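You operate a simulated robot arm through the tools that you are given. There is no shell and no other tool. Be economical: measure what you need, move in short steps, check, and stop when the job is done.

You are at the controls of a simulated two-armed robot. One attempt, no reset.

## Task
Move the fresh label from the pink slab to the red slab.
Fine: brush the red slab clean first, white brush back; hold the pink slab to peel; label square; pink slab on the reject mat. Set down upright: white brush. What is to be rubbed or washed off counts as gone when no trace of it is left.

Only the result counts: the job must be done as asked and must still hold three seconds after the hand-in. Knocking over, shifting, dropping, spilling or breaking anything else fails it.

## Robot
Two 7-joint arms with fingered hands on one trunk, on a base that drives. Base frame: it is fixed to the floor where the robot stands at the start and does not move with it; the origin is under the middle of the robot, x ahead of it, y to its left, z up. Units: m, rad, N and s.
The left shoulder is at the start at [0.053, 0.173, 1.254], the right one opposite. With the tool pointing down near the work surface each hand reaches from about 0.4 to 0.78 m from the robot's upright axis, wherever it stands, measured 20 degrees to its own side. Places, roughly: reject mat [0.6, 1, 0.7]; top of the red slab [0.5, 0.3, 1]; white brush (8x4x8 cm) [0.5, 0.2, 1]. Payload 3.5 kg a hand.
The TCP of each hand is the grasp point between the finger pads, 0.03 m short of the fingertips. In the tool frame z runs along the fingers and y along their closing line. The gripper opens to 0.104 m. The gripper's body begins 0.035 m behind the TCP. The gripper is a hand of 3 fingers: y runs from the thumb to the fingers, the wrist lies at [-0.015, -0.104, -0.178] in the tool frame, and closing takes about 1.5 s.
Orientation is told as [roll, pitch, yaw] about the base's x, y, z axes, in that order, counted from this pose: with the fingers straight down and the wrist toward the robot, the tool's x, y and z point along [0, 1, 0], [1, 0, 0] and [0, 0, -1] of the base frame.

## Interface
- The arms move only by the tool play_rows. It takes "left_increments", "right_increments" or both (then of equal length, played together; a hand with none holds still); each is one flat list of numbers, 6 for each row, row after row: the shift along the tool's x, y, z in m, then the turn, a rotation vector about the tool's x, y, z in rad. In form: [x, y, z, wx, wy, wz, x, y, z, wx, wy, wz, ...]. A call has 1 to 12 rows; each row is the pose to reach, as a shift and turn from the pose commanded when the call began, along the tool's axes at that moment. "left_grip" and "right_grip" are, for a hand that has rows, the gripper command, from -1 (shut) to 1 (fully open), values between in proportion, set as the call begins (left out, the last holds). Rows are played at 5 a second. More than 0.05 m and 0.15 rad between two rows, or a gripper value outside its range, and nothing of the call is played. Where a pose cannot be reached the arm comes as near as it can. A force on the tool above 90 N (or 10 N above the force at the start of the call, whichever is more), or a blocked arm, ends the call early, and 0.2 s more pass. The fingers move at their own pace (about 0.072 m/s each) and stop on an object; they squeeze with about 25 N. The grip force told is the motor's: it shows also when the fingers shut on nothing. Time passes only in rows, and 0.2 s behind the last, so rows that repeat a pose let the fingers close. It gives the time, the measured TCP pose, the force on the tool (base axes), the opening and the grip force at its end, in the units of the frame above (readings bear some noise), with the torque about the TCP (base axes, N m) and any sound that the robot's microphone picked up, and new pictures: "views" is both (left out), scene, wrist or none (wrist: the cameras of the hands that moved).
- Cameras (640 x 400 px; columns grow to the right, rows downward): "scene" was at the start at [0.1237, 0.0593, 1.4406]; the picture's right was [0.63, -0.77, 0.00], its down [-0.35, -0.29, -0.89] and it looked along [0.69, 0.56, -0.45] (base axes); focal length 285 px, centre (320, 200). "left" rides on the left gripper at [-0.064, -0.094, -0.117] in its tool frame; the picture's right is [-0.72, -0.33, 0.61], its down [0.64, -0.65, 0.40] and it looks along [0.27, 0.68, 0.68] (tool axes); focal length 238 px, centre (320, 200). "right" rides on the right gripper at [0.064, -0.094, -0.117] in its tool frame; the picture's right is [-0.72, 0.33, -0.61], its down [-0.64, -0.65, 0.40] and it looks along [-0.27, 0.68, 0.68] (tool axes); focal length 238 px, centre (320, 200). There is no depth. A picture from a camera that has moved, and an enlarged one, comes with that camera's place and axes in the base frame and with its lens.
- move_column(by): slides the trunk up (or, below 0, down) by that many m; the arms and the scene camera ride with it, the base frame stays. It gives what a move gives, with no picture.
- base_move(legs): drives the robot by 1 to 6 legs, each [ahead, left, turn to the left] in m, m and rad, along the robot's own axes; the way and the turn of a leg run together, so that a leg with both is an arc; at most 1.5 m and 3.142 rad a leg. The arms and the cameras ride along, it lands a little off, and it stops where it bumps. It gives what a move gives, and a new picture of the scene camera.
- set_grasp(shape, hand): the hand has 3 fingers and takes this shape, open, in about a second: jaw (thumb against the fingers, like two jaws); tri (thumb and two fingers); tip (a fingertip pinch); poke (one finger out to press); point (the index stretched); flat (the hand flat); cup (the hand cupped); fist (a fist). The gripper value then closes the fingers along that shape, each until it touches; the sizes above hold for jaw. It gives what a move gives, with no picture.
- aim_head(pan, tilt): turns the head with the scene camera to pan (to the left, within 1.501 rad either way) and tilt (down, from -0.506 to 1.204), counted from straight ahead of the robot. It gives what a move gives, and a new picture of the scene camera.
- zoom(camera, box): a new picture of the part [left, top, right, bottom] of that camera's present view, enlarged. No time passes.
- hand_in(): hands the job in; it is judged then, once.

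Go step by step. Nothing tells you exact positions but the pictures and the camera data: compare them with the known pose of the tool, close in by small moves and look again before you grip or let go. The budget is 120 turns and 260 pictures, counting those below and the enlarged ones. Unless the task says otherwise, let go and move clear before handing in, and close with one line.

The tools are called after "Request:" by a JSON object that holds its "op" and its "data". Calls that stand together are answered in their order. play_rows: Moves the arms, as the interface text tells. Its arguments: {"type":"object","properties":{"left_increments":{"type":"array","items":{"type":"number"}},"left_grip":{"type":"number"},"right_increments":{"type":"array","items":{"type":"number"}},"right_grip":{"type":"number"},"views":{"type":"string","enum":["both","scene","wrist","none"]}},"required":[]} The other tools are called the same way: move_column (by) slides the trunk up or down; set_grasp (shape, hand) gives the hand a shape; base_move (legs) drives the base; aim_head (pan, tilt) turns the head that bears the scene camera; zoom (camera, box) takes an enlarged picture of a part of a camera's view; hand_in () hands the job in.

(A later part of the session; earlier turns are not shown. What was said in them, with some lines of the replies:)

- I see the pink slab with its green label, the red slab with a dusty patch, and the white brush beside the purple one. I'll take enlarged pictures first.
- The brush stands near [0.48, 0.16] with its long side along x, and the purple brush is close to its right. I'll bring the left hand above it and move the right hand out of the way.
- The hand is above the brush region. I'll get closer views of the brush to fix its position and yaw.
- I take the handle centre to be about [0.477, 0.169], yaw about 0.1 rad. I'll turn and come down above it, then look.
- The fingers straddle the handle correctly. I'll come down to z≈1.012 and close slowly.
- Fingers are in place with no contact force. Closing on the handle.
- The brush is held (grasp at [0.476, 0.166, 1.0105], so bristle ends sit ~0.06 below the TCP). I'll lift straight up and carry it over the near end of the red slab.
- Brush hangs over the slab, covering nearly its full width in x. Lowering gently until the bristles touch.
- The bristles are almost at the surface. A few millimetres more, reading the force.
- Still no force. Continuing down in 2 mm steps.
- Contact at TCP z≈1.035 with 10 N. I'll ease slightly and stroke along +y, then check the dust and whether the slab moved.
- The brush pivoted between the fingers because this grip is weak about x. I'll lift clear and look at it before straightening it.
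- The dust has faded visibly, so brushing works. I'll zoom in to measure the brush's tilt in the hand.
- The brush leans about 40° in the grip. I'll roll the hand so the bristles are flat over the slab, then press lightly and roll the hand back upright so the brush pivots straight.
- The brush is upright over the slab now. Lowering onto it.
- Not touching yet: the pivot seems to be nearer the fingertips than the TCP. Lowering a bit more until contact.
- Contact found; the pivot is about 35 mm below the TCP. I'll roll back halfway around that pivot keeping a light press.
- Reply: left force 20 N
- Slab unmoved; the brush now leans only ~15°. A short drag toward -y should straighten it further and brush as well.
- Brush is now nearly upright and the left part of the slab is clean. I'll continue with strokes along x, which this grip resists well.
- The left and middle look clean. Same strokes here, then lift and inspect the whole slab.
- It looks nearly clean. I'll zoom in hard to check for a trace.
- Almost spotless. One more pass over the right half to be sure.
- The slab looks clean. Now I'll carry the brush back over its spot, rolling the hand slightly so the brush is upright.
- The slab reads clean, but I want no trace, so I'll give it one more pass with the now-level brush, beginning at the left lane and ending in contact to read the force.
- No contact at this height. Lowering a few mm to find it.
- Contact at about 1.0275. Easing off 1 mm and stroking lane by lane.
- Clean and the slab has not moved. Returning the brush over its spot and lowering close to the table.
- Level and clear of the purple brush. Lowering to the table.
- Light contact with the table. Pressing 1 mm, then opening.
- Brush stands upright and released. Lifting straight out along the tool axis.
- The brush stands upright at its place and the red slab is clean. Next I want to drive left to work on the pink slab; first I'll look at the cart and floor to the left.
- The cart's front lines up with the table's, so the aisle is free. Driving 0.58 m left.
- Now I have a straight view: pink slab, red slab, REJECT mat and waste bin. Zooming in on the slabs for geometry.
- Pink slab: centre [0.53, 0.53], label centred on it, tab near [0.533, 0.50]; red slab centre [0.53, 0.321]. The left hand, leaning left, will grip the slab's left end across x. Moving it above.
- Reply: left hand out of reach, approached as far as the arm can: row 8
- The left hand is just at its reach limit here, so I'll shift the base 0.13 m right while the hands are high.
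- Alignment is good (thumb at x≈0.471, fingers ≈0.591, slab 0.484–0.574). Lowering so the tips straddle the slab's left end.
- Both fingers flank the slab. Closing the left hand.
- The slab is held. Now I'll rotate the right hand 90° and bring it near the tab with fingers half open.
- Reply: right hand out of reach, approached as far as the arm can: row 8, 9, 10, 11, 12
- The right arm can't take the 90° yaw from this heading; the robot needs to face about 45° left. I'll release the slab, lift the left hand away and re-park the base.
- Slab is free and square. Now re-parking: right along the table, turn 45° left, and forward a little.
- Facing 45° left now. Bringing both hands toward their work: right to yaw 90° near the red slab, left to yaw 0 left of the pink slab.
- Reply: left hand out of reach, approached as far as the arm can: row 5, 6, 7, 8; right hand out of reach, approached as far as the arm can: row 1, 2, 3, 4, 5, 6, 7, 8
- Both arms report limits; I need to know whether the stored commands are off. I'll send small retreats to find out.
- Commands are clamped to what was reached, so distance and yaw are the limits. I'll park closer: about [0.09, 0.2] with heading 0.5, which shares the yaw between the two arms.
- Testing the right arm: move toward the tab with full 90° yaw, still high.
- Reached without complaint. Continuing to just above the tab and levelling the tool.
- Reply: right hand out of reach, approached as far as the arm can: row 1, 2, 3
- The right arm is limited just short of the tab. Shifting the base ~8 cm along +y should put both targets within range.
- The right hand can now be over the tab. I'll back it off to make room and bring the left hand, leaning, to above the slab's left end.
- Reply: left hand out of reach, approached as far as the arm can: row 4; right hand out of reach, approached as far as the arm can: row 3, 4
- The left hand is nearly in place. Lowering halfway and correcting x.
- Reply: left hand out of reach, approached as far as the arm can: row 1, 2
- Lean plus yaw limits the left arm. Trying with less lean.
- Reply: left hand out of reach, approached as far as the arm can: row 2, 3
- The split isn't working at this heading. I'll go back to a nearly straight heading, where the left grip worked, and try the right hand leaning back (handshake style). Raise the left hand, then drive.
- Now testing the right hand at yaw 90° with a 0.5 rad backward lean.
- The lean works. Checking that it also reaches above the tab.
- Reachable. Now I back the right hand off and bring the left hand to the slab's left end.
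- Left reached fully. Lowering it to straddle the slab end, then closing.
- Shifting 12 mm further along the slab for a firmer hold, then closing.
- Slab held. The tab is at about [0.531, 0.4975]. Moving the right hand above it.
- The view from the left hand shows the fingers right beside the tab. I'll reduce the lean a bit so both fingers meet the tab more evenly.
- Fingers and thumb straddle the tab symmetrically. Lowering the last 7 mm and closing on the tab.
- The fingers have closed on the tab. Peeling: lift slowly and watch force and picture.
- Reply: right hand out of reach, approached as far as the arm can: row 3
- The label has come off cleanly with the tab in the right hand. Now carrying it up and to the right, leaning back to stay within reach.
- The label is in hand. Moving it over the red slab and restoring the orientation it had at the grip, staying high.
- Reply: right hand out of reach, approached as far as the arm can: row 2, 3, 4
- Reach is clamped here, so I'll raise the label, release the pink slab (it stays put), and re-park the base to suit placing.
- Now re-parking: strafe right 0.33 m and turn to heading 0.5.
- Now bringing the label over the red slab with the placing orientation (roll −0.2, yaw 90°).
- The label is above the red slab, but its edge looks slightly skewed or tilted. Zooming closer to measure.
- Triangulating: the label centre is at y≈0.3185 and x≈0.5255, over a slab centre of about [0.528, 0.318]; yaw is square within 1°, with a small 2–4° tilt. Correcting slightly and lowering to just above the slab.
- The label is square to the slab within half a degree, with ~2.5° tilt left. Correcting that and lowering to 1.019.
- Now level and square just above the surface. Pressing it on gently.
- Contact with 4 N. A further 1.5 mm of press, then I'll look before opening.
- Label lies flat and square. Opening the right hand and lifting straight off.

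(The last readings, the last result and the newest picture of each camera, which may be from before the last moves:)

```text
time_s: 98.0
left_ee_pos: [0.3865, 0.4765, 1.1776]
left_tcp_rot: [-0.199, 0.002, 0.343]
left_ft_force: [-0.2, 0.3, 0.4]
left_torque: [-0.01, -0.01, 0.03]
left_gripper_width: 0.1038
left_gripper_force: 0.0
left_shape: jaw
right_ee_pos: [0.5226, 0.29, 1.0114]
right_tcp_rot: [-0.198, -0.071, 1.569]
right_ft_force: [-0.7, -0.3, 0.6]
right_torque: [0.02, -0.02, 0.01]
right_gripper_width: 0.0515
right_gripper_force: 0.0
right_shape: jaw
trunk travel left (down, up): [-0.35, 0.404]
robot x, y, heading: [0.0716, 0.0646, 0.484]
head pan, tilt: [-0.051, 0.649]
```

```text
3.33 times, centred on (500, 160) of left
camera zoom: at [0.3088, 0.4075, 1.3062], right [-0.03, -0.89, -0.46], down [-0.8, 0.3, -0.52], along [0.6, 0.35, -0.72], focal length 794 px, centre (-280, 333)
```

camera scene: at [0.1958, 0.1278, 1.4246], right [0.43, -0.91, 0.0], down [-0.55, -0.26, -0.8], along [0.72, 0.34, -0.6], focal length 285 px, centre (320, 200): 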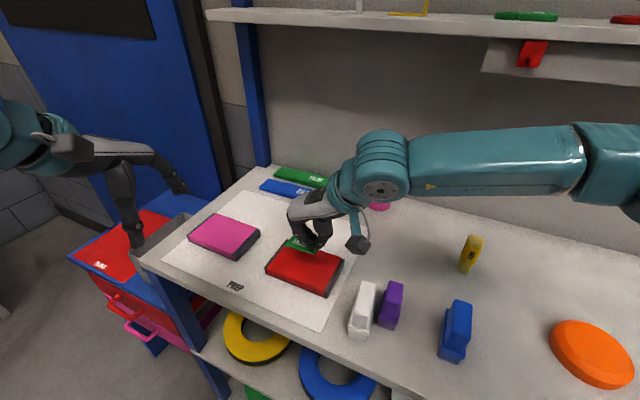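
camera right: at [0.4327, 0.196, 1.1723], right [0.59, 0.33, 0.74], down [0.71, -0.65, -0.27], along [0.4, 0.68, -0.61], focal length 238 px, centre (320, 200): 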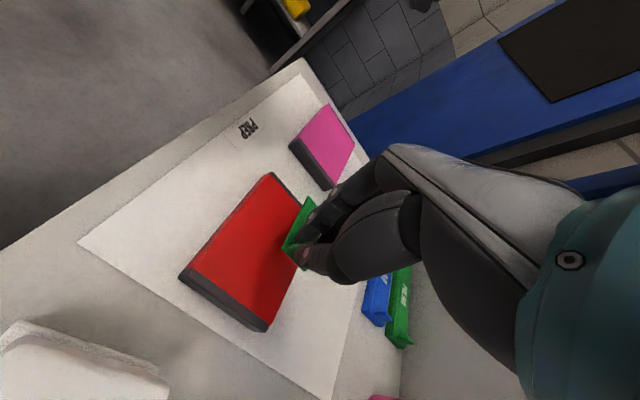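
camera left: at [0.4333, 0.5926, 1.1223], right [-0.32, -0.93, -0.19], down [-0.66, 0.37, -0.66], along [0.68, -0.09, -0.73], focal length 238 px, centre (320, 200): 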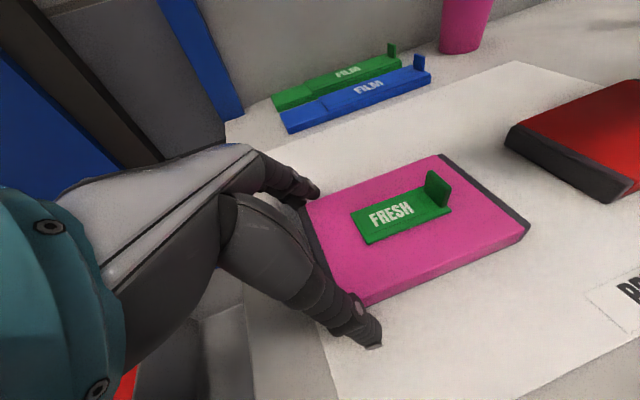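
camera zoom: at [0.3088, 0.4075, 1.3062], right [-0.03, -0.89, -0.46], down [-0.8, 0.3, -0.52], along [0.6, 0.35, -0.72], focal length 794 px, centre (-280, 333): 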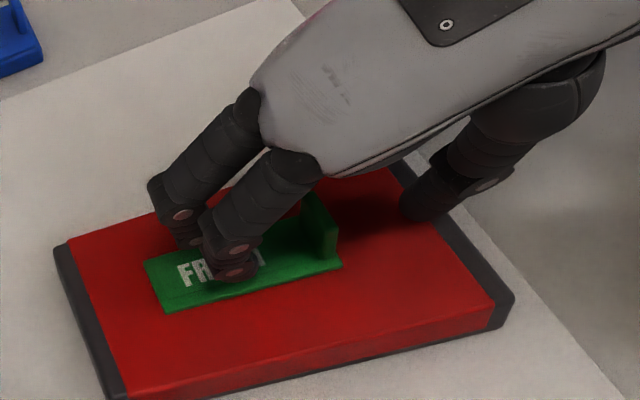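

Request:
{"op": "play_rows", "data": {"right_increments": [-0.004, 0, -0.02, 0, 0, 0, -0.01, 0, -0.05, 0, 0, 0, -0.016, 0, -0.08, 0, -0.05, 0, -0.016, -0.03, -0.1, 0, -0.1, 0, -0.016, -0.07, -0.12, 0, -0.1, 0.1, -0.016, -0.11, -0.14, 0, -0.1, 0.2], "views": "scene"}}

Request:
{"op": "zoom", "data": {"camera": "scene", "box": [260, 230, 350, 300]}}

Request:
{"op": "zoom", "data": {"camera": "left", "box": [440, 100, 560, 220]}}

```text
time_s: 99.4
left_ee_pos: [0.3864, 0.4745, 1.1792]
left_tcp_rot: [-0.199, 0.001, 0.341]
left_ft_force: [-0.6, 0.0, 1.0]
left_torque: [0.02, 0.02, 0.0]
left_gripper_width: 0.1038
left_gripper_force: 0.0
left_shape: jaw
right_ee_pos: [0.5092, 0.1676, 1.1441]
right_tcp_rot: [-0.28, -0.121, 1.373]
right_ft_force: [-0.5, -0.7, 0.2]
right_torque: [0.01, 0.0, 0.02]
right_gripper_width: 0.0517
right_gripper_force: 0.1
right_shape: jaw
trunk travel left (down, up): [-0.35, 0.404]
robot x, y, heading: [0.0684, 0.0656, 0.492]
head pan, tilt: [-0.051, 0.649]
camera scene: at [0.1951, 0.1258, 1.4248], right [0.43, -0.91, 0.0], down [-0.55, -0.26, -0.8], along [0.72, 0.34, -0.6], focal length 285 px, centre (320, 200)
```

scene: 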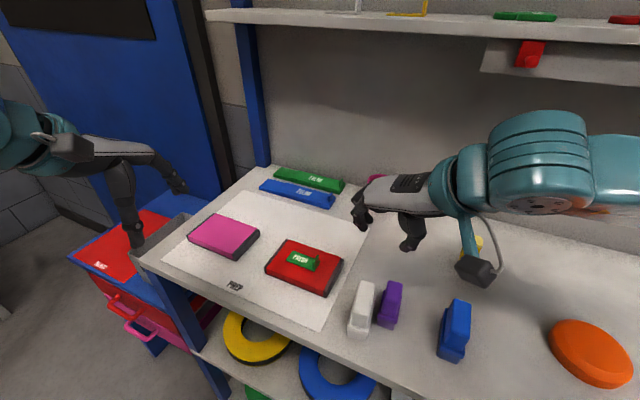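

```text
5.71 times, centred on (305, 265) of scene
camera zoom: at [0.1951, 0.1258, 1.4248], right [0.43, -0.91, 0.0], down [-0.55, -0.26, -0.8], along [0.72, 0.34, -0.6], focal length 1629 px, centre (406, -171)
```

zoom: 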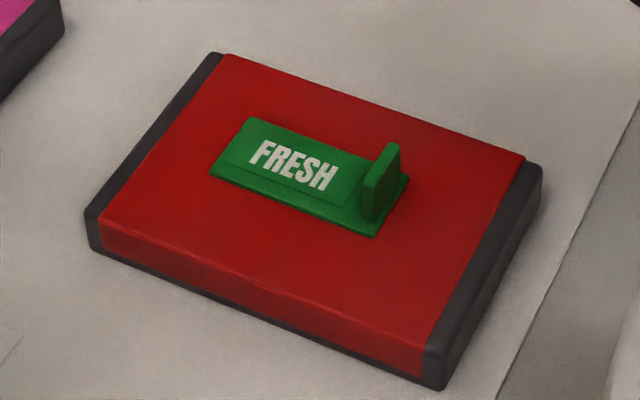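

```text
3.33 times, centred on (500, 160) of left
camera zoom: at [0.3085, 0.4064, 1.3066], right [-0.03, -0.89, -0.46], down [-0.8, 0.3, -0.52], along [0.6, 0.35, -0.72], focal length 794 px, centre (-280, 333)
```

zoom: 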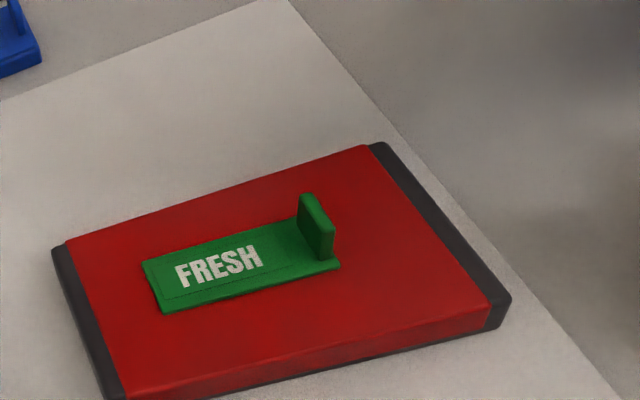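

The label sits square and centred on the red slab. Next the pink slab: I raise the right hand well clear and drive back facing the table by the pink slab.

Request:
{"op": "play_rows", "data": {"right_increments": [0, -0.02, -0.034, 0, 0, 0.1, 0, -0.04, -0.068, 0, 0, 0.2, 0, -0.06, -0.102, 0, 0.05, 0.3, 0, -0.08, -0.136, 0, 0.1, 0.4, 0, -0.1, -0.17, 0, 0.15, 0.5], "left_increments": [0, 0, -0.01, 0, 0.04, 0.02, 0, 0, -0.02, 0, 0.08, 0.04, 0, 0, -0.03, 0, 0.12, 0.06, 0, 0, -0.035, 0, 0.16, 0.08, 0, 0, -0.04, 0, 0.199, 0.1], "views": "none"}}

Request:
{"op": "base_move", "data": {"legs": [[-0.08, 0, 0], [0, 0, -0.49], [0, 0.37, 0]]}}

```text
time_s: 100.6
left_ee_pos: [0.3828, 0.4827, 1.2174]
left_tcp_rot: [0.001, -0.01, 0.243]
left_ft_force: [-0.4, -0.4, 0.3]
left_torque: [0.02, 0.01, -0.01]
left_gripper_width: 0.1037
left_gripper_force: 0.1
left_shape: jaw
right_ee_pos: [0.4402, 0.0641, 1.2937]
right_tcp_rot: [-0.043, -0.203, 0.873]
right_ft_force: [-0.8, 0.2, -1.0]
right_torque: [-0.01, -0.01, -0.02]
right_gripper_width: 0.0517
right_gripper_force: 0.0
right_shape: jaw
trunk travel left (down, up): [-0.35, 0.404]
robot x, y, heading: [0.0709, 0.0637, 0.494]
head pan, tilt: [-0.051, 0.649]
```

```text
time_s: 105.1
left_ee_pos: [0.4771, 0.6144, 1.217]
left_tcp_rot: [0.0, -0.008, -0.256]
left_ft_force: [0.2, 0.0, 0.1]
left_torque: [-0.04, 0.03, -0.01]
left_gripper_width: 0.1036
left_gripper_force: 0.1
left_shape: jaw
right_ee_pos: [0.3255, 0.2188, 1.2927]
right_tcp_rot: [-0.045, -0.203, 0.376]
right_ft_force: [0.7, 0.5, 0.7]
right_torque: [-0.03, -0.01, 0.0]
right_gripper_width: 0.0517
right_gripper_force: 0.2
right_shape: jaw
trunk travel left (down, up): [-0.35, 0.404]
robot x, y, heading: [0.0026, 0.3943, -0.007]
head pan, tilt: [-0.051, 0.649]
camera scene: at [0.1406, 0.3918, 1.4247], right [-0.06, -1.0, 0.0], down [-0.6, 0.04, -0.8], along [0.8, -0.05, -0.6], focal length 285 px, centre (320, 200)
```

scene: 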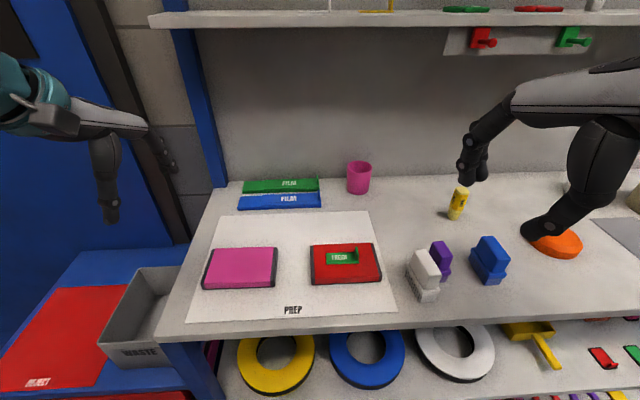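

Now the left hand goes vertically above the centre of the pink slab.

Request:
{"op": "play_rows", "data": {"left_increments": [-0.0135, 0.0147, 0.03, 0, 0, -0.051, -0.027, 0.0294, 0.06, 0, 0, -0.102, -0.0405, 0.0441, 0.09, 0, 0, -0.153, -0.054, 0.0588, 0.125, 0, 0, -0.205, -0.0675, 0.0735, 0.157, 0, 0, -0.256], "views": "wrist"}}

Request:
{"op": "zoom", "data": {"camera": "scene", "box": [170, 190, 310, 310]}}

```text
time_s: 106.3
left_ee_pos: [0.5336, 0.5299, 1.0598]
left_tcp_rot: [-0.002, -0.008, 0.001]
left_ft_force: [0.9, 0.6, -0.9]
left_torque: [0.03, 0.03, 0.02]
left_gripper_width: 0.1038
left_gripper_force: 0.1
left_shape: jaw
right_ee_pos: [0.3277, 0.2185, 1.2923]
right_tcp_rot: [-0.044, -0.201, 0.377]
right_ft_force: [-0.5, -0.1, 0.8]
right_torque: [0.02, 0.02, -0.01]
right_gripper_width: 0.0517
right_gripper_force: 0.1
right_shape: jaw
trunk travel left (down, up): [-0.35, 0.404]
robot x, y, heading: [-0.0008, 0.3965, -0.008]
head pan, tilt: [-0.051, 0.649]
camera left: at [0.4364, 0.4664, 1.1768], right [-0.32, -0.72, -0.61], down [-0.65, 0.64, -0.41], along [0.69, 0.27, -0.67], focal length 238 px, centre (320, 200)
```

left: 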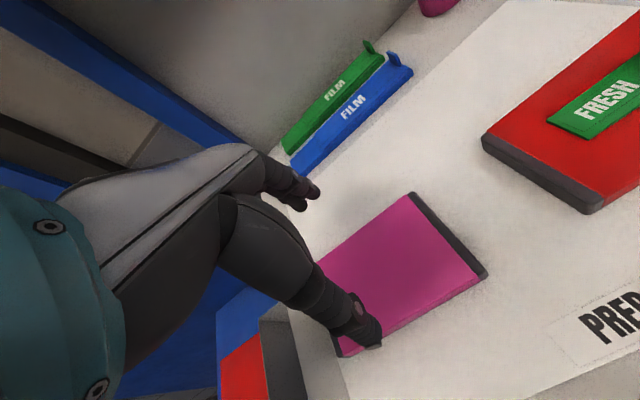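

```text
3.33 times, centred on (240, 250) of scene
camera zoom: at [0.1417, 0.3912, 1.4245], right [-0.06, -1.0, 0.0], down [-0.6, 0.04, -0.8], along [0.79, -0.05, -0.61], focal length 950 px, centre (587, 33)
```

zoom: 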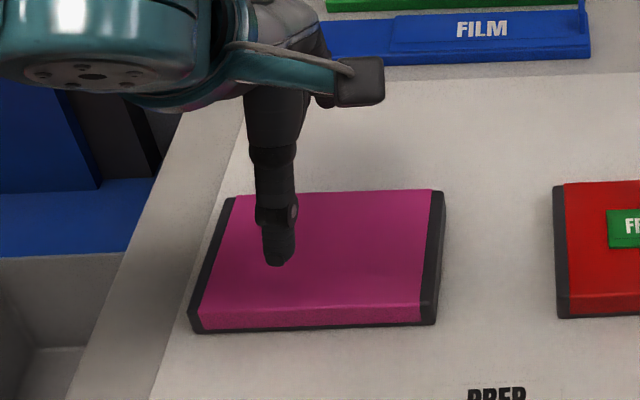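

Shifting a few mm and lowering to straddle the slab at its middle.

Request:
{"op": "play_rows", "data": {"left_increments": [-0.005, -0.004, 0.03, 0, 0, 0, -0.005, -0.004, 0.055, 0, 0, 0, -0.005, -0.004, 0.073, 0, 0, 0], "views": "wrist"}}

Request:
{"op": "zoom", "data": {"camera": "scene", "box": [190, 210, 310, 310]}}

```text
time_s: 107.1
left_ee_pos: [0.5196, 0.5437, 1.002]
left_tcp_rot: [-0.005, -0.008, 0.0]
left_ft_force: [-0.2, 0.2, -0.1]
left_torque: [-0.01, -0.06, -0.03]
left_gripper_width: 0.1036
left_gripper_force: 0.1
left_shape: jaw
left hand out of reach, approached as far as the arm can: row 1, 2, 3
right_ee_pos: [0.3266, 0.2195, 1.2923]
right_tcp_rot: [-0.043, -0.204, 0.374]
right_ft_force: [0.9, 0.8, 0.6]
right_torque: [0.02, -0.02, -0.03]
right_gripper_width: 0.0516
right_gripper_force: 0.0
right_shape: jaw
trunk travel left (down, up): [-0.35, 0.404]
robot x, y, heading: [0.0026, 0.3946, -0.011]
head pan, tilt: [-0.051, 0.649]
camera left: at [0.4222, 0.4814, 1.1189], right [-0.32, -0.72, -0.61], down [-0.65, 0.64, -0.41], along [0.69, 0.27, -0.67], focal length 238 px, centre (320, 200)
```

left: 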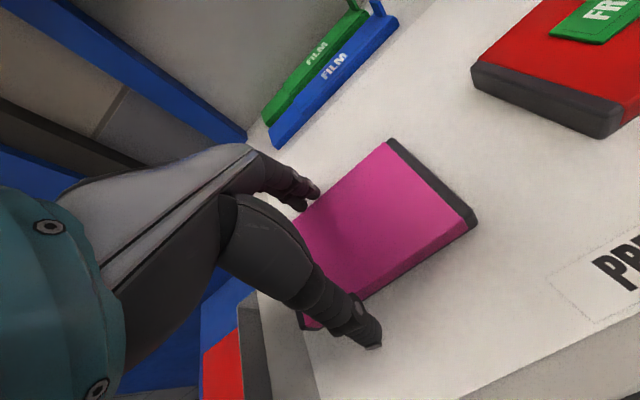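

```text
4.00 times, centred on (250, 260) of scene
camera zoom: at [0.1408, 0.3913, 1.4246], right [-0.06, -1.0, 0.0], down [-0.6, 0.04, -0.8], along [0.8, -0.05, -0.6], focal length 1140 px, centre (600, -40)
```

zoom: 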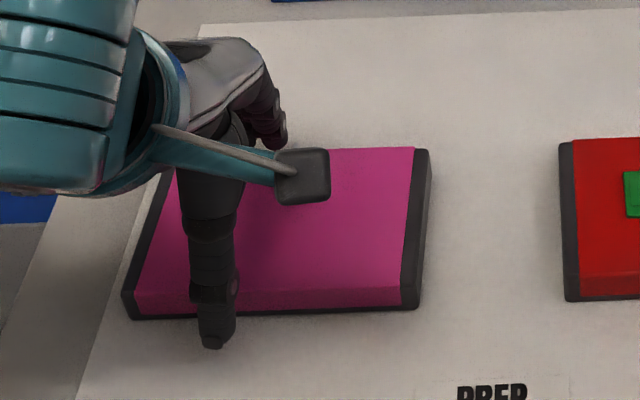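

Out of reach again at the bottom. I'll raise the hand, shift the base 9 cm right and 3 cm ahead, and retry.

Request:
{"op": "play_rows", "data": {"left_increments": [0, 0, -0.045, 0, 0, 0, 0, 0, -0.09, 0, 0, 0], "views": "none"}}

Request:
{"op": "base_move", "data": {"legs": [[0.025, -0.09, 0.01]]}}

```text
time_s: 107.7
left_ee_pos: [0.5196, 0.5459, 1.0927]
left_tcp_rot: [-0.001, -0.006, 0.0]
left_ft_force: [0.3, 1.0, -0.8]
left_torque: [-0.01, 0.0, -0.01]
left_gripper_width: 0.104
left_gripper_force: 0.1
left_shape: jaw
right_ee_pos: [0.3257, 0.2188, 1.2936]
right_tcp_rot: [-0.044, -0.204, 0.375]
right_ft_force: [-0.6, 0.8, 0.1]
right_torque: [0.02, 0.01, -0.05]
right_gripper_width: 0.0519
right_gripper_force: 0.1
right_shape: jaw
trunk travel left (down, up): [-0.35, 0.404]
robot x, y, heading: [0.0016, 0.3935, -0.015]
head pan, tilt: [-0.051, 0.649]
```

```text
time_s: 108.8
left_ee_pos: [0.5429, 0.4614, 1.0912]
left_tcp_rot: [0.0, -0.007, 0.009]
left_ft_force: [-0.2, 0.0, 0.1]
left_torque: [0.03, 0.04, -0.01]
left_gripper_width: 0.104
left_gripper_force: 0.1
left_shape: jaw
right_ee_pos: [0.3529, 0.1321, 1.2926]
right_tcp_rot: [-0.043, -0.202, 0.385]
right_ft_force: [0.0, -1.1, -0.7]
right_torque: [0.0, 0.03, 0.01]
right_gripper_width: 0.0517
right_gripper_force: 0.1
right_shape: jaw
trunk travel left (down, up): [-0.35, 0.404]
robot x, y, heading: [0.0248, 0.3086, 0.003]
head pan, tilt: [-0.051, 0.649]
camera scene: at [0.1657, 0.3026, 1.4246], right [-0.05, -1.0, 0.0], down [-0.6, 0.03, -0.8], along [0.8, -0.04, -0.6], focal length 285 px, centre (320, 200)
```

scene: 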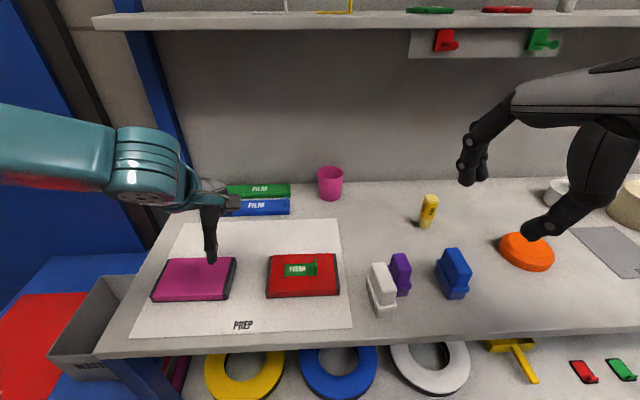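

Request:
{"op": "play_rows", "data": {"left_increments": [0.022, -0.005, 0.01, 0.007, 0, 0.009, 0.044, -0.009, 0.02, 0.007, 0, 0.009, 0.0646, -0.0135, 0.045, 0.007, 0, 0.009], "views": "none"}}

Request:
{"op": "zoom", "data": {"camera": "scene", "box": [130, 190, 270, 310]}}

```text
time_s: 109.6
left_ee_pos: [0.5296, 0.5259, 1.0461]
left_tcp_rot: [-0.001, 0.001, 0.001]
left_ft_force: [-0.1, 0.0, -0.3]
left_torque: [0.02, -0.02, -0.01]
left_gripper_width: 0.1035
left_gripper_force: 0.1
left_shape: jaw
right_ee_pos: [0.3523, 0.1325, 1.2929]
right_tcp_rot: [-0.046, -0.201, 0.385]
right_ft_force: [0.3, 0.3, -0.7]
right_torque: [0.04, -0.02, 0.04]
right_gripper_width: 0.0518
right_gripper_force: 0.1
right_shape: jaw
trunk travel left (down, up): [-0.35, 0.404]
robot x, y, heading: [0.0293, 0.306, -0.0]
head pan, tilt: [-0.051, 0.649]
```

```text
3.33 times, centred on (200, 250) of scene
camera zoom: at [0.1656, 0.3042, 1.4246], right [-0.05, -1.0, 0.0], down [-0.6, 0.03, -0.8], along [0.8, -0.04, -0.6], focal length 950 px, centre (720, 33)
```

zoom: 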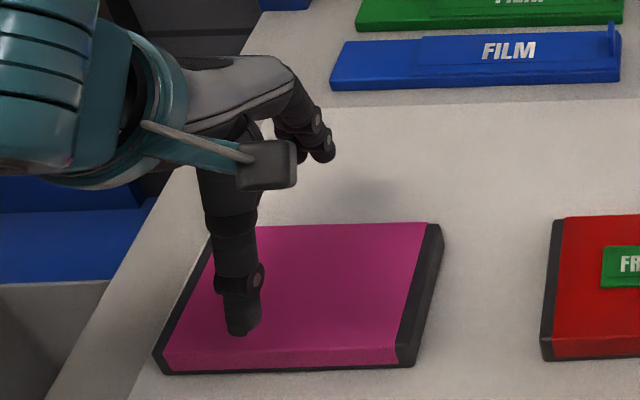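

Aligned with the slab's middle. Lowering and gripping.

Request:
{"op": "play_rows", "data": {"left_increments": [0, 0, 0.03, 0, 0, 0, 0, 0, 0.06, 0, 0, 0], "views": "none"}}

Request:
{"op": "zoom", "data": {"camera": "scene", "box": [130, 210, 250, 310]}}

```text
time_s: 110.2
left_ee_pos: [0.5269, 0.5254, 0.9869]
left_tcp_rot: [-0.002, 0.0, -0.001]
left_ft_force: [0.0, -0.2, 1.5]
left_torque: [-0.01, -0.02, -0.03]
left_gripper_width: 0.1039
left_gripper_force: 0.0
left_shape: jaw
right_ee_pos: [0.3535, 0.1317, 1.2932]
right_tcp_rot: [-0.045, -0.201, 0.385]
right_ft_force: [-0.2, 0.5, -0.6]
right_torque: [0.0, -0.02, 0.01]
right_gripper_width: 0.0516
right_gripper_force: 0.1
right_shape: jaw
trunk travel left (down, up): [-0.35, 0.404]
robot x, y, heading: [0.0257, 0.304, 0.002]
head pan, tilt: [-0.051, 0.649]
```

```text
4.00 times, centred on (190, 260) of scene
camera zoom: at [0.1656, 0.3033, 1.4246], right [-0.05, -1.0, 0.0], down [-0.6, 0.03, -0.8], along [0.8, -0.04, -0.6], focal length 1140 px, centre (840, -40)
```

zoom: 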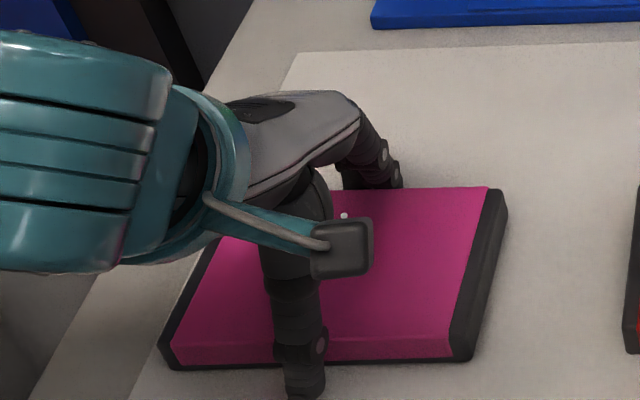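

Request:
{"op": "play_rows", "data": {"left_increments": [0, 0.001, 0, 0, 0, 0, 0, 0.001, 0, 0, 0, 0, 0, 0.001, 0, 0, 0, 0, 0, 0.001, 0, 0, 0, 0, 0, 0.001, 0, 0, 0, 0], "left_grip": -1, "views": "none"}}

Request:
{"op": "play_rows", "data": {"left_increments": [0, 0, -0.02, 0, 0, 0, 0, 0, -0.05, 0, 0, 0, 0, 0, -0.09, 0, 0, 0, 0, 0, -0.13, 0, 0, 0], "views": "scene"}}

Request:
{"op": "zoom", "data": {"camera": "scene", "box": [110, 150, 260, 290]}}

```text
time_s: 111.4
left_ee_pos: [0.529, 0.5268, 0.9864]
left_tcp_rot: [0.0, -0.001, 0.0]
left_ft_force: [0.6, 1.2, -0.4]
left_torque: [0.03, 0.03, 0.04]
left_gripper_width: 0.0867
left_gripper_force: 24.9
left_shape: jaw
right_ee_pos: [0.3535, 0.1331, 1.2928]
right_tcp_rot: [-0.042, -0.203, 0.387]
right_ft_force: [-0.8, 0.1, -0.9]
right_torque: [0.03, -0.02, 0.01]
right_gripper_width: 0.0522
right_gripper_force: 0.1
right_shape: jaw
trunk travel left (down, up): [-0.35, 0.404]
robot x, y, heading: [0.0269, 0.3047, -0.005]
head pan, tilt: [-0.051, 0.649]
```

```text
time_s: 112.4
left_ee_pos: [0.5297, 0.5267, 1.1168]
left_tcp_rot: [0.0, 0.0, -0.003]
left_ft_force: [0.4, -0.2, -3.4]
left_torque: [0.01, -0.03, -0.02]
left_gripper_width: 0.0866
left_gripper_force: 24.6
left_shape: jaw
right_ee_pos: [0.3525, 0.1324, 1.2923]
right_tcp_rot: [-0.044, -0.204, 0.384]
right_ft_force: [-0.1, -0.1, 0.1]
right_torque: [0.0, 0.0, 0.01]
right_gripper_width: 0.0516
right_gripper_force: 0.2
right_shape: jaw
trunk travel left (down, up): [-0.35, 0.404]
robot x, y, heading: [0.0265, 0.3075, 0.0]
head pan, tilt: [-0.051, 0.649]
camera scene: at [0.165, 0.303, 1.4247], right [-0.05, -1.0, 0.0], down [-0.6, 0.03, -0.8], along [0.8, -0.04, -0.6], focal length 285 px, centre (320, 200)
```

scene: 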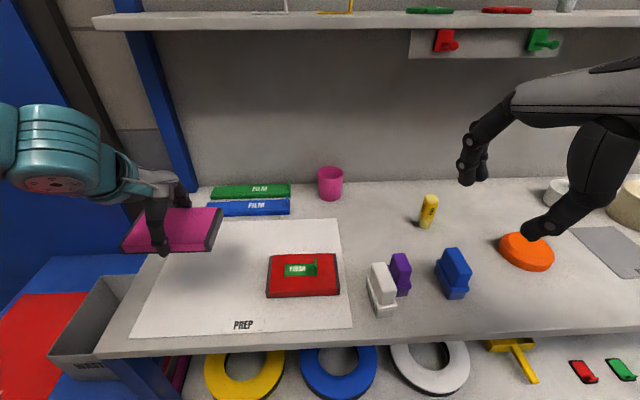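

```text
2.86 times, centred on (185, 220) of scene
camera zoom: at [0.165, 0.303, 1.4247], right [-0.05, -1.0, 0.0], down [-0.6, 0.03, -0.8], along [0.8, -0.04, -0.6], focal length 814 px, centre (706, 143)
```

zoom: 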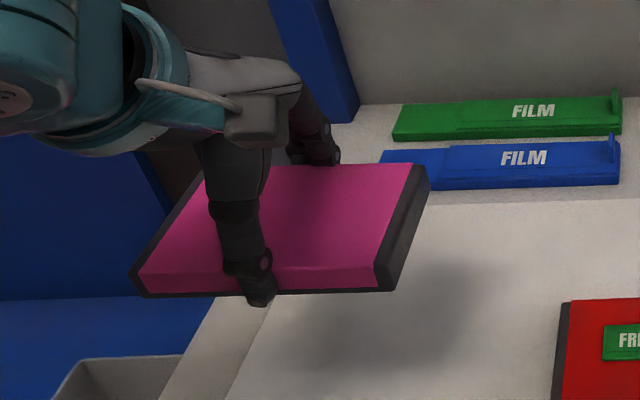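

Slab is held level. Driving 0.49 m left to put it over the reject mat.

Request:
{"op": "base_move", "data": {"legs": [[0, 0.49, 0]]}}

Request:
{"op": "aim_head", "data": {"pan": 0.35, "tilt": 0.85}}

```text
time_s: 115.3
left_ee_pos: [0.5304, 1.0125, 1.1172]
left_tcp_rot: [-0.002, 0.001, -0.003]
left_ft_force: [-0.5, -0.3, -2.8]
left_torque: [-0.04, 0.02, 0.05]
left_gripper_width: 0.0866
left_gripper_force: 24.3
left_shape: jaw
right_ee_pos: [0.354, 0.6186, 1.2932]
right_tcp_rot: [-0.045, -0.203, 0.382]
right_ft_force: [0.6, 0.2, 0.2]
right_torque: [0.01, -0.02, -0.01]
right_gripper_width: 0.0518
right_gripper_force: 0.0
right_shape: jaw
trunk travel left (down, up): [-0.35, 0.404]
robot x, y, heading: [0.0269, 0.7971, -0.003]
head pan, tilt: [-0.051, 0.649]
camera scene: at [0.1664, 0.7905, 1.4246], right [-0.05, -1.0, 0.0], down [-0.6, 0.03, -0.8], along [0.8, -0.04, -0.6], focal length 285 px, centre (320, 200)
```

scene: 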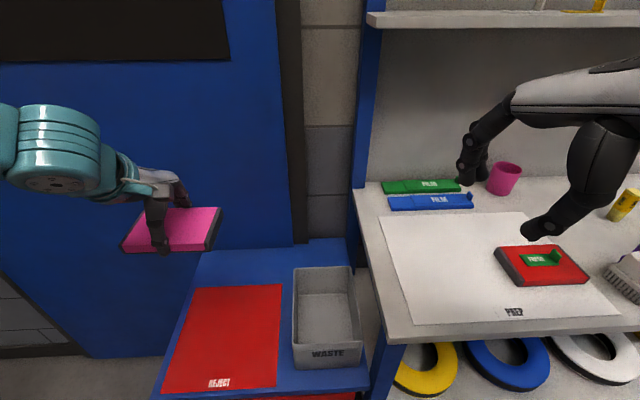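

```text
time_s: 116.1
left_ee_pos: [0.5301, 1.0134, 1.118]
left_tcp_rot: [-0.001, -0.001, -0.003]
left_ft_force: [0.7, -0.1, -2.9]
left_torque: [0.0, 0.02, -0.01]
left_gripper_width: 0.0864
left_gripper_force: 24.6
left_shape: jaw
right_ee_pos: [0.3529, 0.6184, 1.293]
right_tcp_rot: [-0.044, -0.201, 0.383]
right_ft_force: [0.1, -0.2, 0.5]
right_torque: [0.03, 0.02, 0.0]
right_gripper_width: 0.0516
right_gripper_force: 0.0
right_shape: jaw
trunk travel left (down, up): [-0.35, 0.404]
robot x, y, heading: [0.0269, 0.7925, -0.008]
head pan, tilt: [0.351, 0.85]
camera scene: at [0.1533, 0.8213, 1.408], right [0.34, -0.94, 0.0], down [-0.71, -0.26, -0.66], along [0.62, 0.22, -0.75], focal length 285 px, centre (320, 200)
```

scene: 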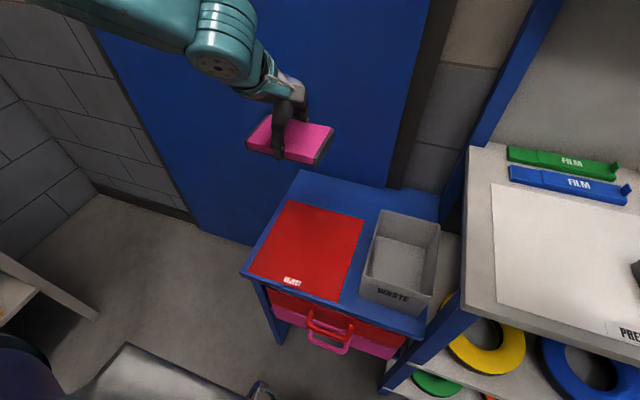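

The slab is over the mat (mat spans x 0.43–0.71, y 0.87–1.12). I'll raise the right hand further for clearance, then lower the trunk by 0.25 m.

Request:
{"op": "play_rows", "data": {"right_increments": [0, 0, -0.04, 0, 0, 0, 0, 0, -0.08, 0, 0, 0, 0, 0, -0.12, 0, 0, 0], "left_increments": [-0.004, 0.007, 0, 0, 0, 0, -0.008, 0.014, 0, 0, 0, 0, -0.012, 0.02, 0, 0, 0, 0], "views": "none"}}

Request:
{"op": "move_column", "data": {"by": -0.12}}

Request:
{"op": "aim_head", "data": {"pan": 0.1, "tilt": 0.7}}

```text
time_s: 116.9
left_ee_pos: [0.5493, 1.0003, 1.1168]
left_tcp_rot: [-0.002, 0.0, -0.006]
left_ft_force: [-0.4, -0.2, -3.5]
left_torque: [-0.02, -0.01, 0.0]
left_gripper_width: 0.0866
left_gripper_force: 24.9
left_shape: jaw
right_ee_pos: [0.3311, 0.6137, 1.4103]
right_tcp_rot: [-0.044, -0.201, 0.381]
right_ft_force: [0.0, -0.4, 0.4]
right_torque: [0.01, -0.03, -0.01]
right_gripper_width: 0.0515
right_gripper_force: 0.1
right_shape: jaw
trunk travel left (down, up): [-0.35, 0.404]
robot x, y, heading: [0.0263, 0.7938, -0.008]
head pan, tilt: [0.351, 0.85]
```

```text
time_s: 118.4
left_ee_pos: [0.5505, 1.0003, 0.9984]
left_tcp_rot: [-0.002, -0.002, -0.003]
left_ft_force: [-0.1, -0.8, -3.1]
left_torque: [-0.03, -0.02, 0.0]
left_gripper_width: 0.0865
left_gripper_force: 25.2
left_shape: jaw
right_ee_pos: [0.3287, 0.6143, 1.2909]
right_tcp_rot: [-0.046, -0.201, 0.382]
right_ft_force: [-0.1, 0.9, 0.0]
right_torque: [0.03, -0.03, 0.0]
right_gripper_width: 0.0519
right_gripper_force: 0.0
right_shape: jaw
trunk travel left (down, up): [-0.23, 0.524]
robot x, y, heading: [0.0271, 0.7943, -0.003]
head pan, tilt: [0.351, 0.85]
```

```text
time_s: 119.2
left_ee_pos: [0.5501, 1.0002, 0.9969]
left_tcp_rot: [-0.001, -0.001, -0.004]
left_ft_force: [-0.3, 0.9, -3.8]
left_torque: [0.0, 0.03, 0.01]
left_gripper_width: 0.0865
left_gripper_force: 25.5
left_shape: jaw
right_ee_pos: [0.3289, 0.6153, 1.2904]
right_tcp_rot: [-0.043, -0.204, 0.38]
right_ft_force: [0.3, 0.5, 0.3]
right_torque: [0.0, -0.01, -0.03]
right_gripper_width: 0.0515
right_gripper_force: 0.1
right_shape: jaw
trunk travel left (down, up): [-0.23, 0.524]
robot x, y, heading: [0.0271, 0.7946, -0.0]
head pan, tilt: [0.099, 0.7]
camera scene: at [0.2103, 0.8028, 1.2979], right [0.1, -1.0, 0.0], down [-0.64, -0.06, -0.76], along [0.76, 0.07, -0.64], focal length 285 px, centre (320, 200)
```

scene: 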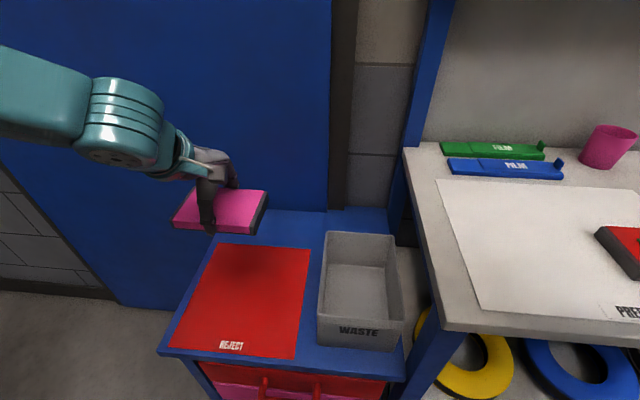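

Clear all round. Lowering the trunk another 0.13 m and then the arm toward the mat.

Request:
{"op": "move_column", "data": {"by": -0.13}}

Request:
{"op": "play_rows", "data": {"left_increments": [0, 0, 0.03, 0, 0, 0, 0, 0, 0.06, 0, 0, 0, 0, 0, 0.09, 0, 0, 0, 0, 0, 0.115, 0, 0, 0], "views": "scene"}}

Request:
{"op": "zoom", "data": {"camera": "scene", "box": [140, 160, 340, 340]}}

```text
time_s: 120.8
left_ee_pos: [0.5504, 1.0003, 0.8675]
left_tcp_rot: [0.0, -0.002, -0.003]
left_ft_force: [-0.5, 0.5, -2.8]
left_torque: [0.01, 0.02, -0.04]
left_gripper_width: 0.0861
left_gripper_force: 24.7
left_shape: jaw
right_ee_pos: [0.3287, 0.6141, 1.1605]
right_tcp_rot: [-0.044, -0.204, 0.383]
right_ft_force: [-0.1, 0.0, 0.1]
right_torque: [-0.02, -0.01, -0.02]
right_gripper_width: 0.0518
right_gripper_force: 0.1
right_shape: jaw
trunk travel left (down, up): [-0.1, 0.654]
robot x, y, heading: [0.027, 0.7944, -0.007]
head pan, tilt: [0.099, 0.7]
```

```text
time_s: 121.8
left_ee_pos: [0.5523, 0.999, 0.7565]
left_tcp_rot: [-0.003, -0.007, -0.003]
left_ft_force: [0.9, 0.8, 8.1]
left_torque: [-0.08, 0.34, 0.04]
left_gripper_width: 0.0857
left_gripper_force: 25.1
left_shape: jaw
right_ee_pos: [0.3276, 0.6142, 1.1608]
right_tcp_rot: [-0.045, -0.203, 0.382]
right_ft_force: [0.3, -0.1, -0.3]
right_torque: [0.02, 0.02, -0.01]
right_gripper_width: 0.0517
right_gripper_force: 0.0
right_shape: jaw
trunk travel left (down, up): [-0.1, 0.654]
robot x, y, heading: [0.0283, 0.7915, -0.001]
head pan, tilt: [0.099, 0.7]
camera scene: at [0.2778, 0.8022, 1.1626], right [0.1, -1.0, 0.0], down [-0.64, -0.06, -0.77], along [0.76, 0.07, -0.64], focal length 285 px, centre (320, 200)
```

scene: 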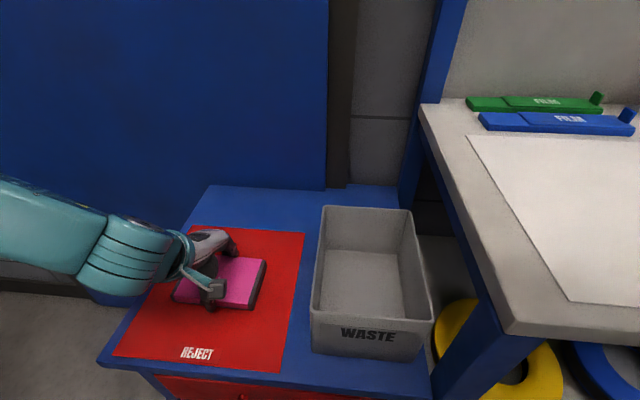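

```text
2.22 times, centred on (240, 250) of scene
camera zoom: at [0.2778, 0.8022, 1.1626], right [0.1, -1.0, 0.0], down [-0.64, -0.06, -0.77], along [0.76, 0.07, -0.64], focal length 633 px, centre (498, 89)
```

zoom: 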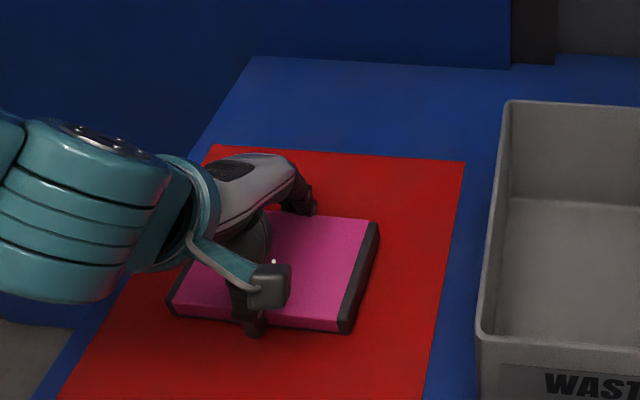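

The slab is on the mat, fully inside it. Opening the hand.

Request:
{"op": "play_rows", "data": {"left_increments": [0, 0, -0.001, 0, 0, 0, 0, 0, -0.001, 0, 0, 0, 0, 0, -0.001, 0, 0, 0, 0, 0, -0.001, 0, 0, 0, 0, 0, -0.001, 0, 0, 0], "left_grip": 1, "views": "none"}}

Request:
{"op": "play_rows", "data": {"left_increments": [0, 0, -0.03, 0, 0, 0, 0, 0, -0.07, 0, 0, 0, 0, 0, -0.11, 0, 0, 0, 0, 0, -0.15, 0, 0, 0, 0, 0, -0.19, 0, 0, 0], "views": "scene"}}

Request:
{"op": "zoom", "data": {"camera": "scene", "box": [140, 200, 340, 360]}}

```text
time_s: 123.0
left_ee_pos: [0.5509, 1.0001, 0.7546]
left_tcp_rot: [-0.003, 0.001, -0.003]
left_ft_force: [-0.2, -0.4, 0.2]
left_torque: [0.01, 0.01, -0.01]
left_gripper_width: 0.1038
left_gripper_force: 0.1
left_shape: jaw
right_ee_pos: [0.3294, 0.6136, 1.1607]
right_tcp_rot: [-0.043, -0.203, 0.382]
right_ft_force: [-1.1, 0.1, 0.8]
right_torque: [0.01, 0.0, 0.0]
right_gripper_width: 0.0515
right_gripper_force: 0.0
right_shape: jaw
trunk travel left (down, up): [-0.1, 0.654]
robot x, y, heading: [0.0253, 0.7954, 0.002]
head pan, tilt: [0.099, 0.7]
```

```text
time_s: 124.2
left_ee_pos: [0.552, 0.998, 0.9425]
left_tcp_rot: [-0.002, 0.0, -0.003]
left_ft_force: [0.0, 0.3, 0.2]
left_torque: [-0.01, 0.02, -0.01]
left_gripper_width: 0.1036
left_gripper_force: 0.1
left_shape: jaw
right_ee_pos: [0.3283, 0.6138, 1.1615]
right_tcp_rot: [-0.043, -0.202, 0.381]
right_ft_force: [0.8, 0.3, -0.2]
right_torque: [0.03, 0.02, 0.01]
right_gripper_width: 0.0516
right_gripper_force: 0.0
right_shape: jaw
trunk travel left (down, up): [-0.1, 0.654]
robot x, y, heading: [0.0232, 0.7941, -0.001]
head pan, tilt: [0.099, 0.7]
camera scene: at [0.2789, 0.8023, 1.1621], right [0.1, -1.0, 0.0], down [-0.64, -0.06, -0.77], along [0.76, 0.07, -0.64], focal length 285 px, centre (320, 200)
```

scene: 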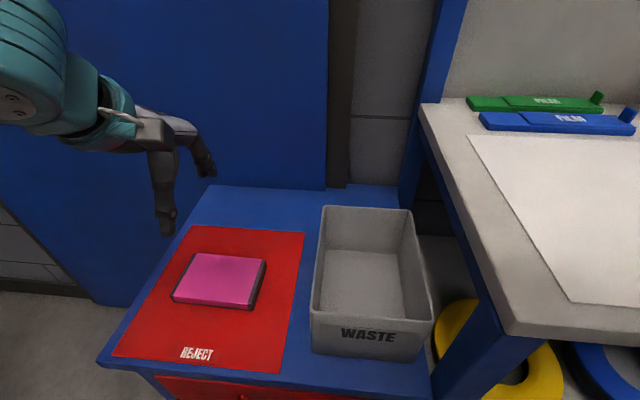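

```text
2.50 times, centred on (240, 280) of scene
camera zoom: at [0.2789, 0.8023, 1.1621], right [0.1, -1.0, 0.0], down [-0.64, -0.06, -0.77], along [0.76, 0.07, -0.64], focal length 712 px, centre (520, 0)
```

zoom: 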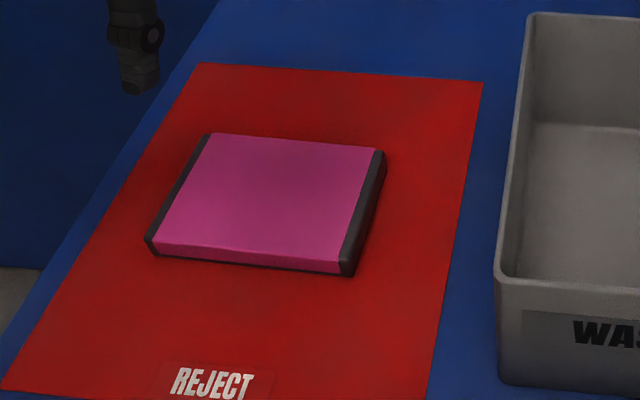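

The pink slab lies flat on the reject mat. One last look at the table before handing in.

Request:
{"op": "move_column", "data": {"by": 0.2}}

Request:
{"op": "aim_head", "data": {"pan": -0.75, "tilt": 0.6}}

Request:
{"op": "zoom", "data": {"camera": "scene", "box": [200, 120, 440, 300]}}

```text
time_s: 126.4
left_ee_pos: [0.5514, 1.0003, 1.143]
left_tcp_rot: [-0.002, 0.0, -0.004]
left_ft_force: [0.5, -0.5, 0.1]
left_torque: [0.03, 0.01, -0.01]
left_gripper_width: 0.104
left_gripper_force: 0.0
left_shape: jaw
right_ee_pos: [0.3299, 0.6144, 1.3599]
right_tcp_rot: [-0.045, -0.202, 0.38]
right_ft_force: [0.3, 0.5, -0.3]
right_torque: [0.02, 0.03, 0.02]
right_gripper_width: 0.0515
right_gripper_force: 0.1
right_shape: jaw
trunk travel left (down, up): [-0.3, 0.454]
robot x, y, heading: [0.028, 0.7936, 0.001]
head pan, tilt: [0.099, 0.7]
```

```text
time_s: 127.5
left_ee_pos: [0.5509, 1.0004, 1.1434]
left_tcp_rot: [-0.003, 0.001, -0.003]
left_ft_force: [-0.3, -0.5, 0.6]
left_torque: [-0.03, 0.01, -0.02]
left_gripper_width: 0.1035
left_gripper_force: 0.1
left_shape: jaw
right_ee_pos: [0.3276, 0.6137, 1.3604]
right_tcp_rot: [-0.042, -0.202, 0.384]
right_ft_force: [-0.1, 0.0, -0.5]
right_torque: [0.01, 0.02, 0.02]
right_gripper_width: 0.0517
right_gripper_force: 0.1
right_shape: jaw
trunk travel left (down, up): [-0.3, 0.454]
robot x, y, heading: [0.0262, 0.793, -0.004]
head pan, tilt: [-0.75, 0.6]
camera scene: at [0.1609, 0.7341, 1.3782], right [-0.68, -0.73, 0.0], down [-0.41, 0.39, -0.83], along [0.6, -0.56, -0.56], focal length 285 px, centre (320, 200)
```

scene: 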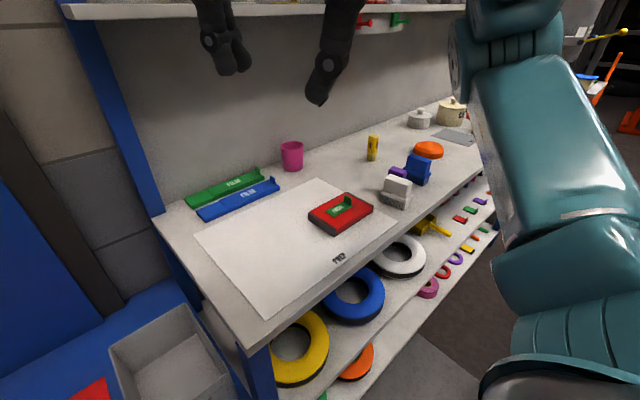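

```text
2.22 times, centred on (320, 210) of scene
camera zoom: at [0.1609, 0.7341, 1.3782], right [-0.68, -0.73, 0.0], down [-0.41, 0.39, -0.83], along [0.6, -0.56, -0.56], focal length 633 px, centre (320, 178)
```

zoom: 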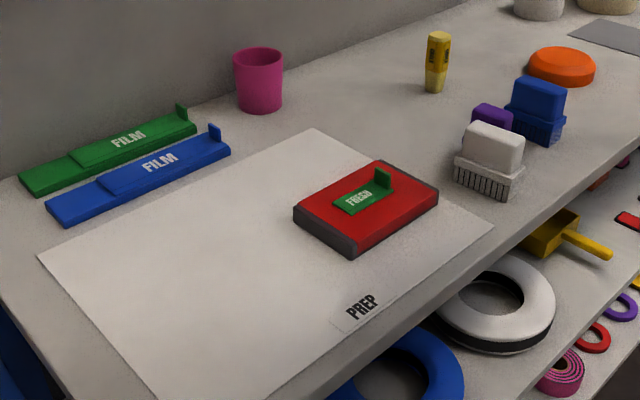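

Everything is in order: the label is square on the clean red slab, the brush is upright at its place, and the pink slab is on the reject mat. Handing in.

Request:
{"op": "hand_in", "data": {}}

```text
The job is handed in.
```

The job is handed in, not yet judged. The red slab was brushed until I could see no dust, and the white brush is back upright in its place. I held the pink slab to peel the label. The fresh label is centred and square on the red slab, and the pink slab is flat on the reject mat.
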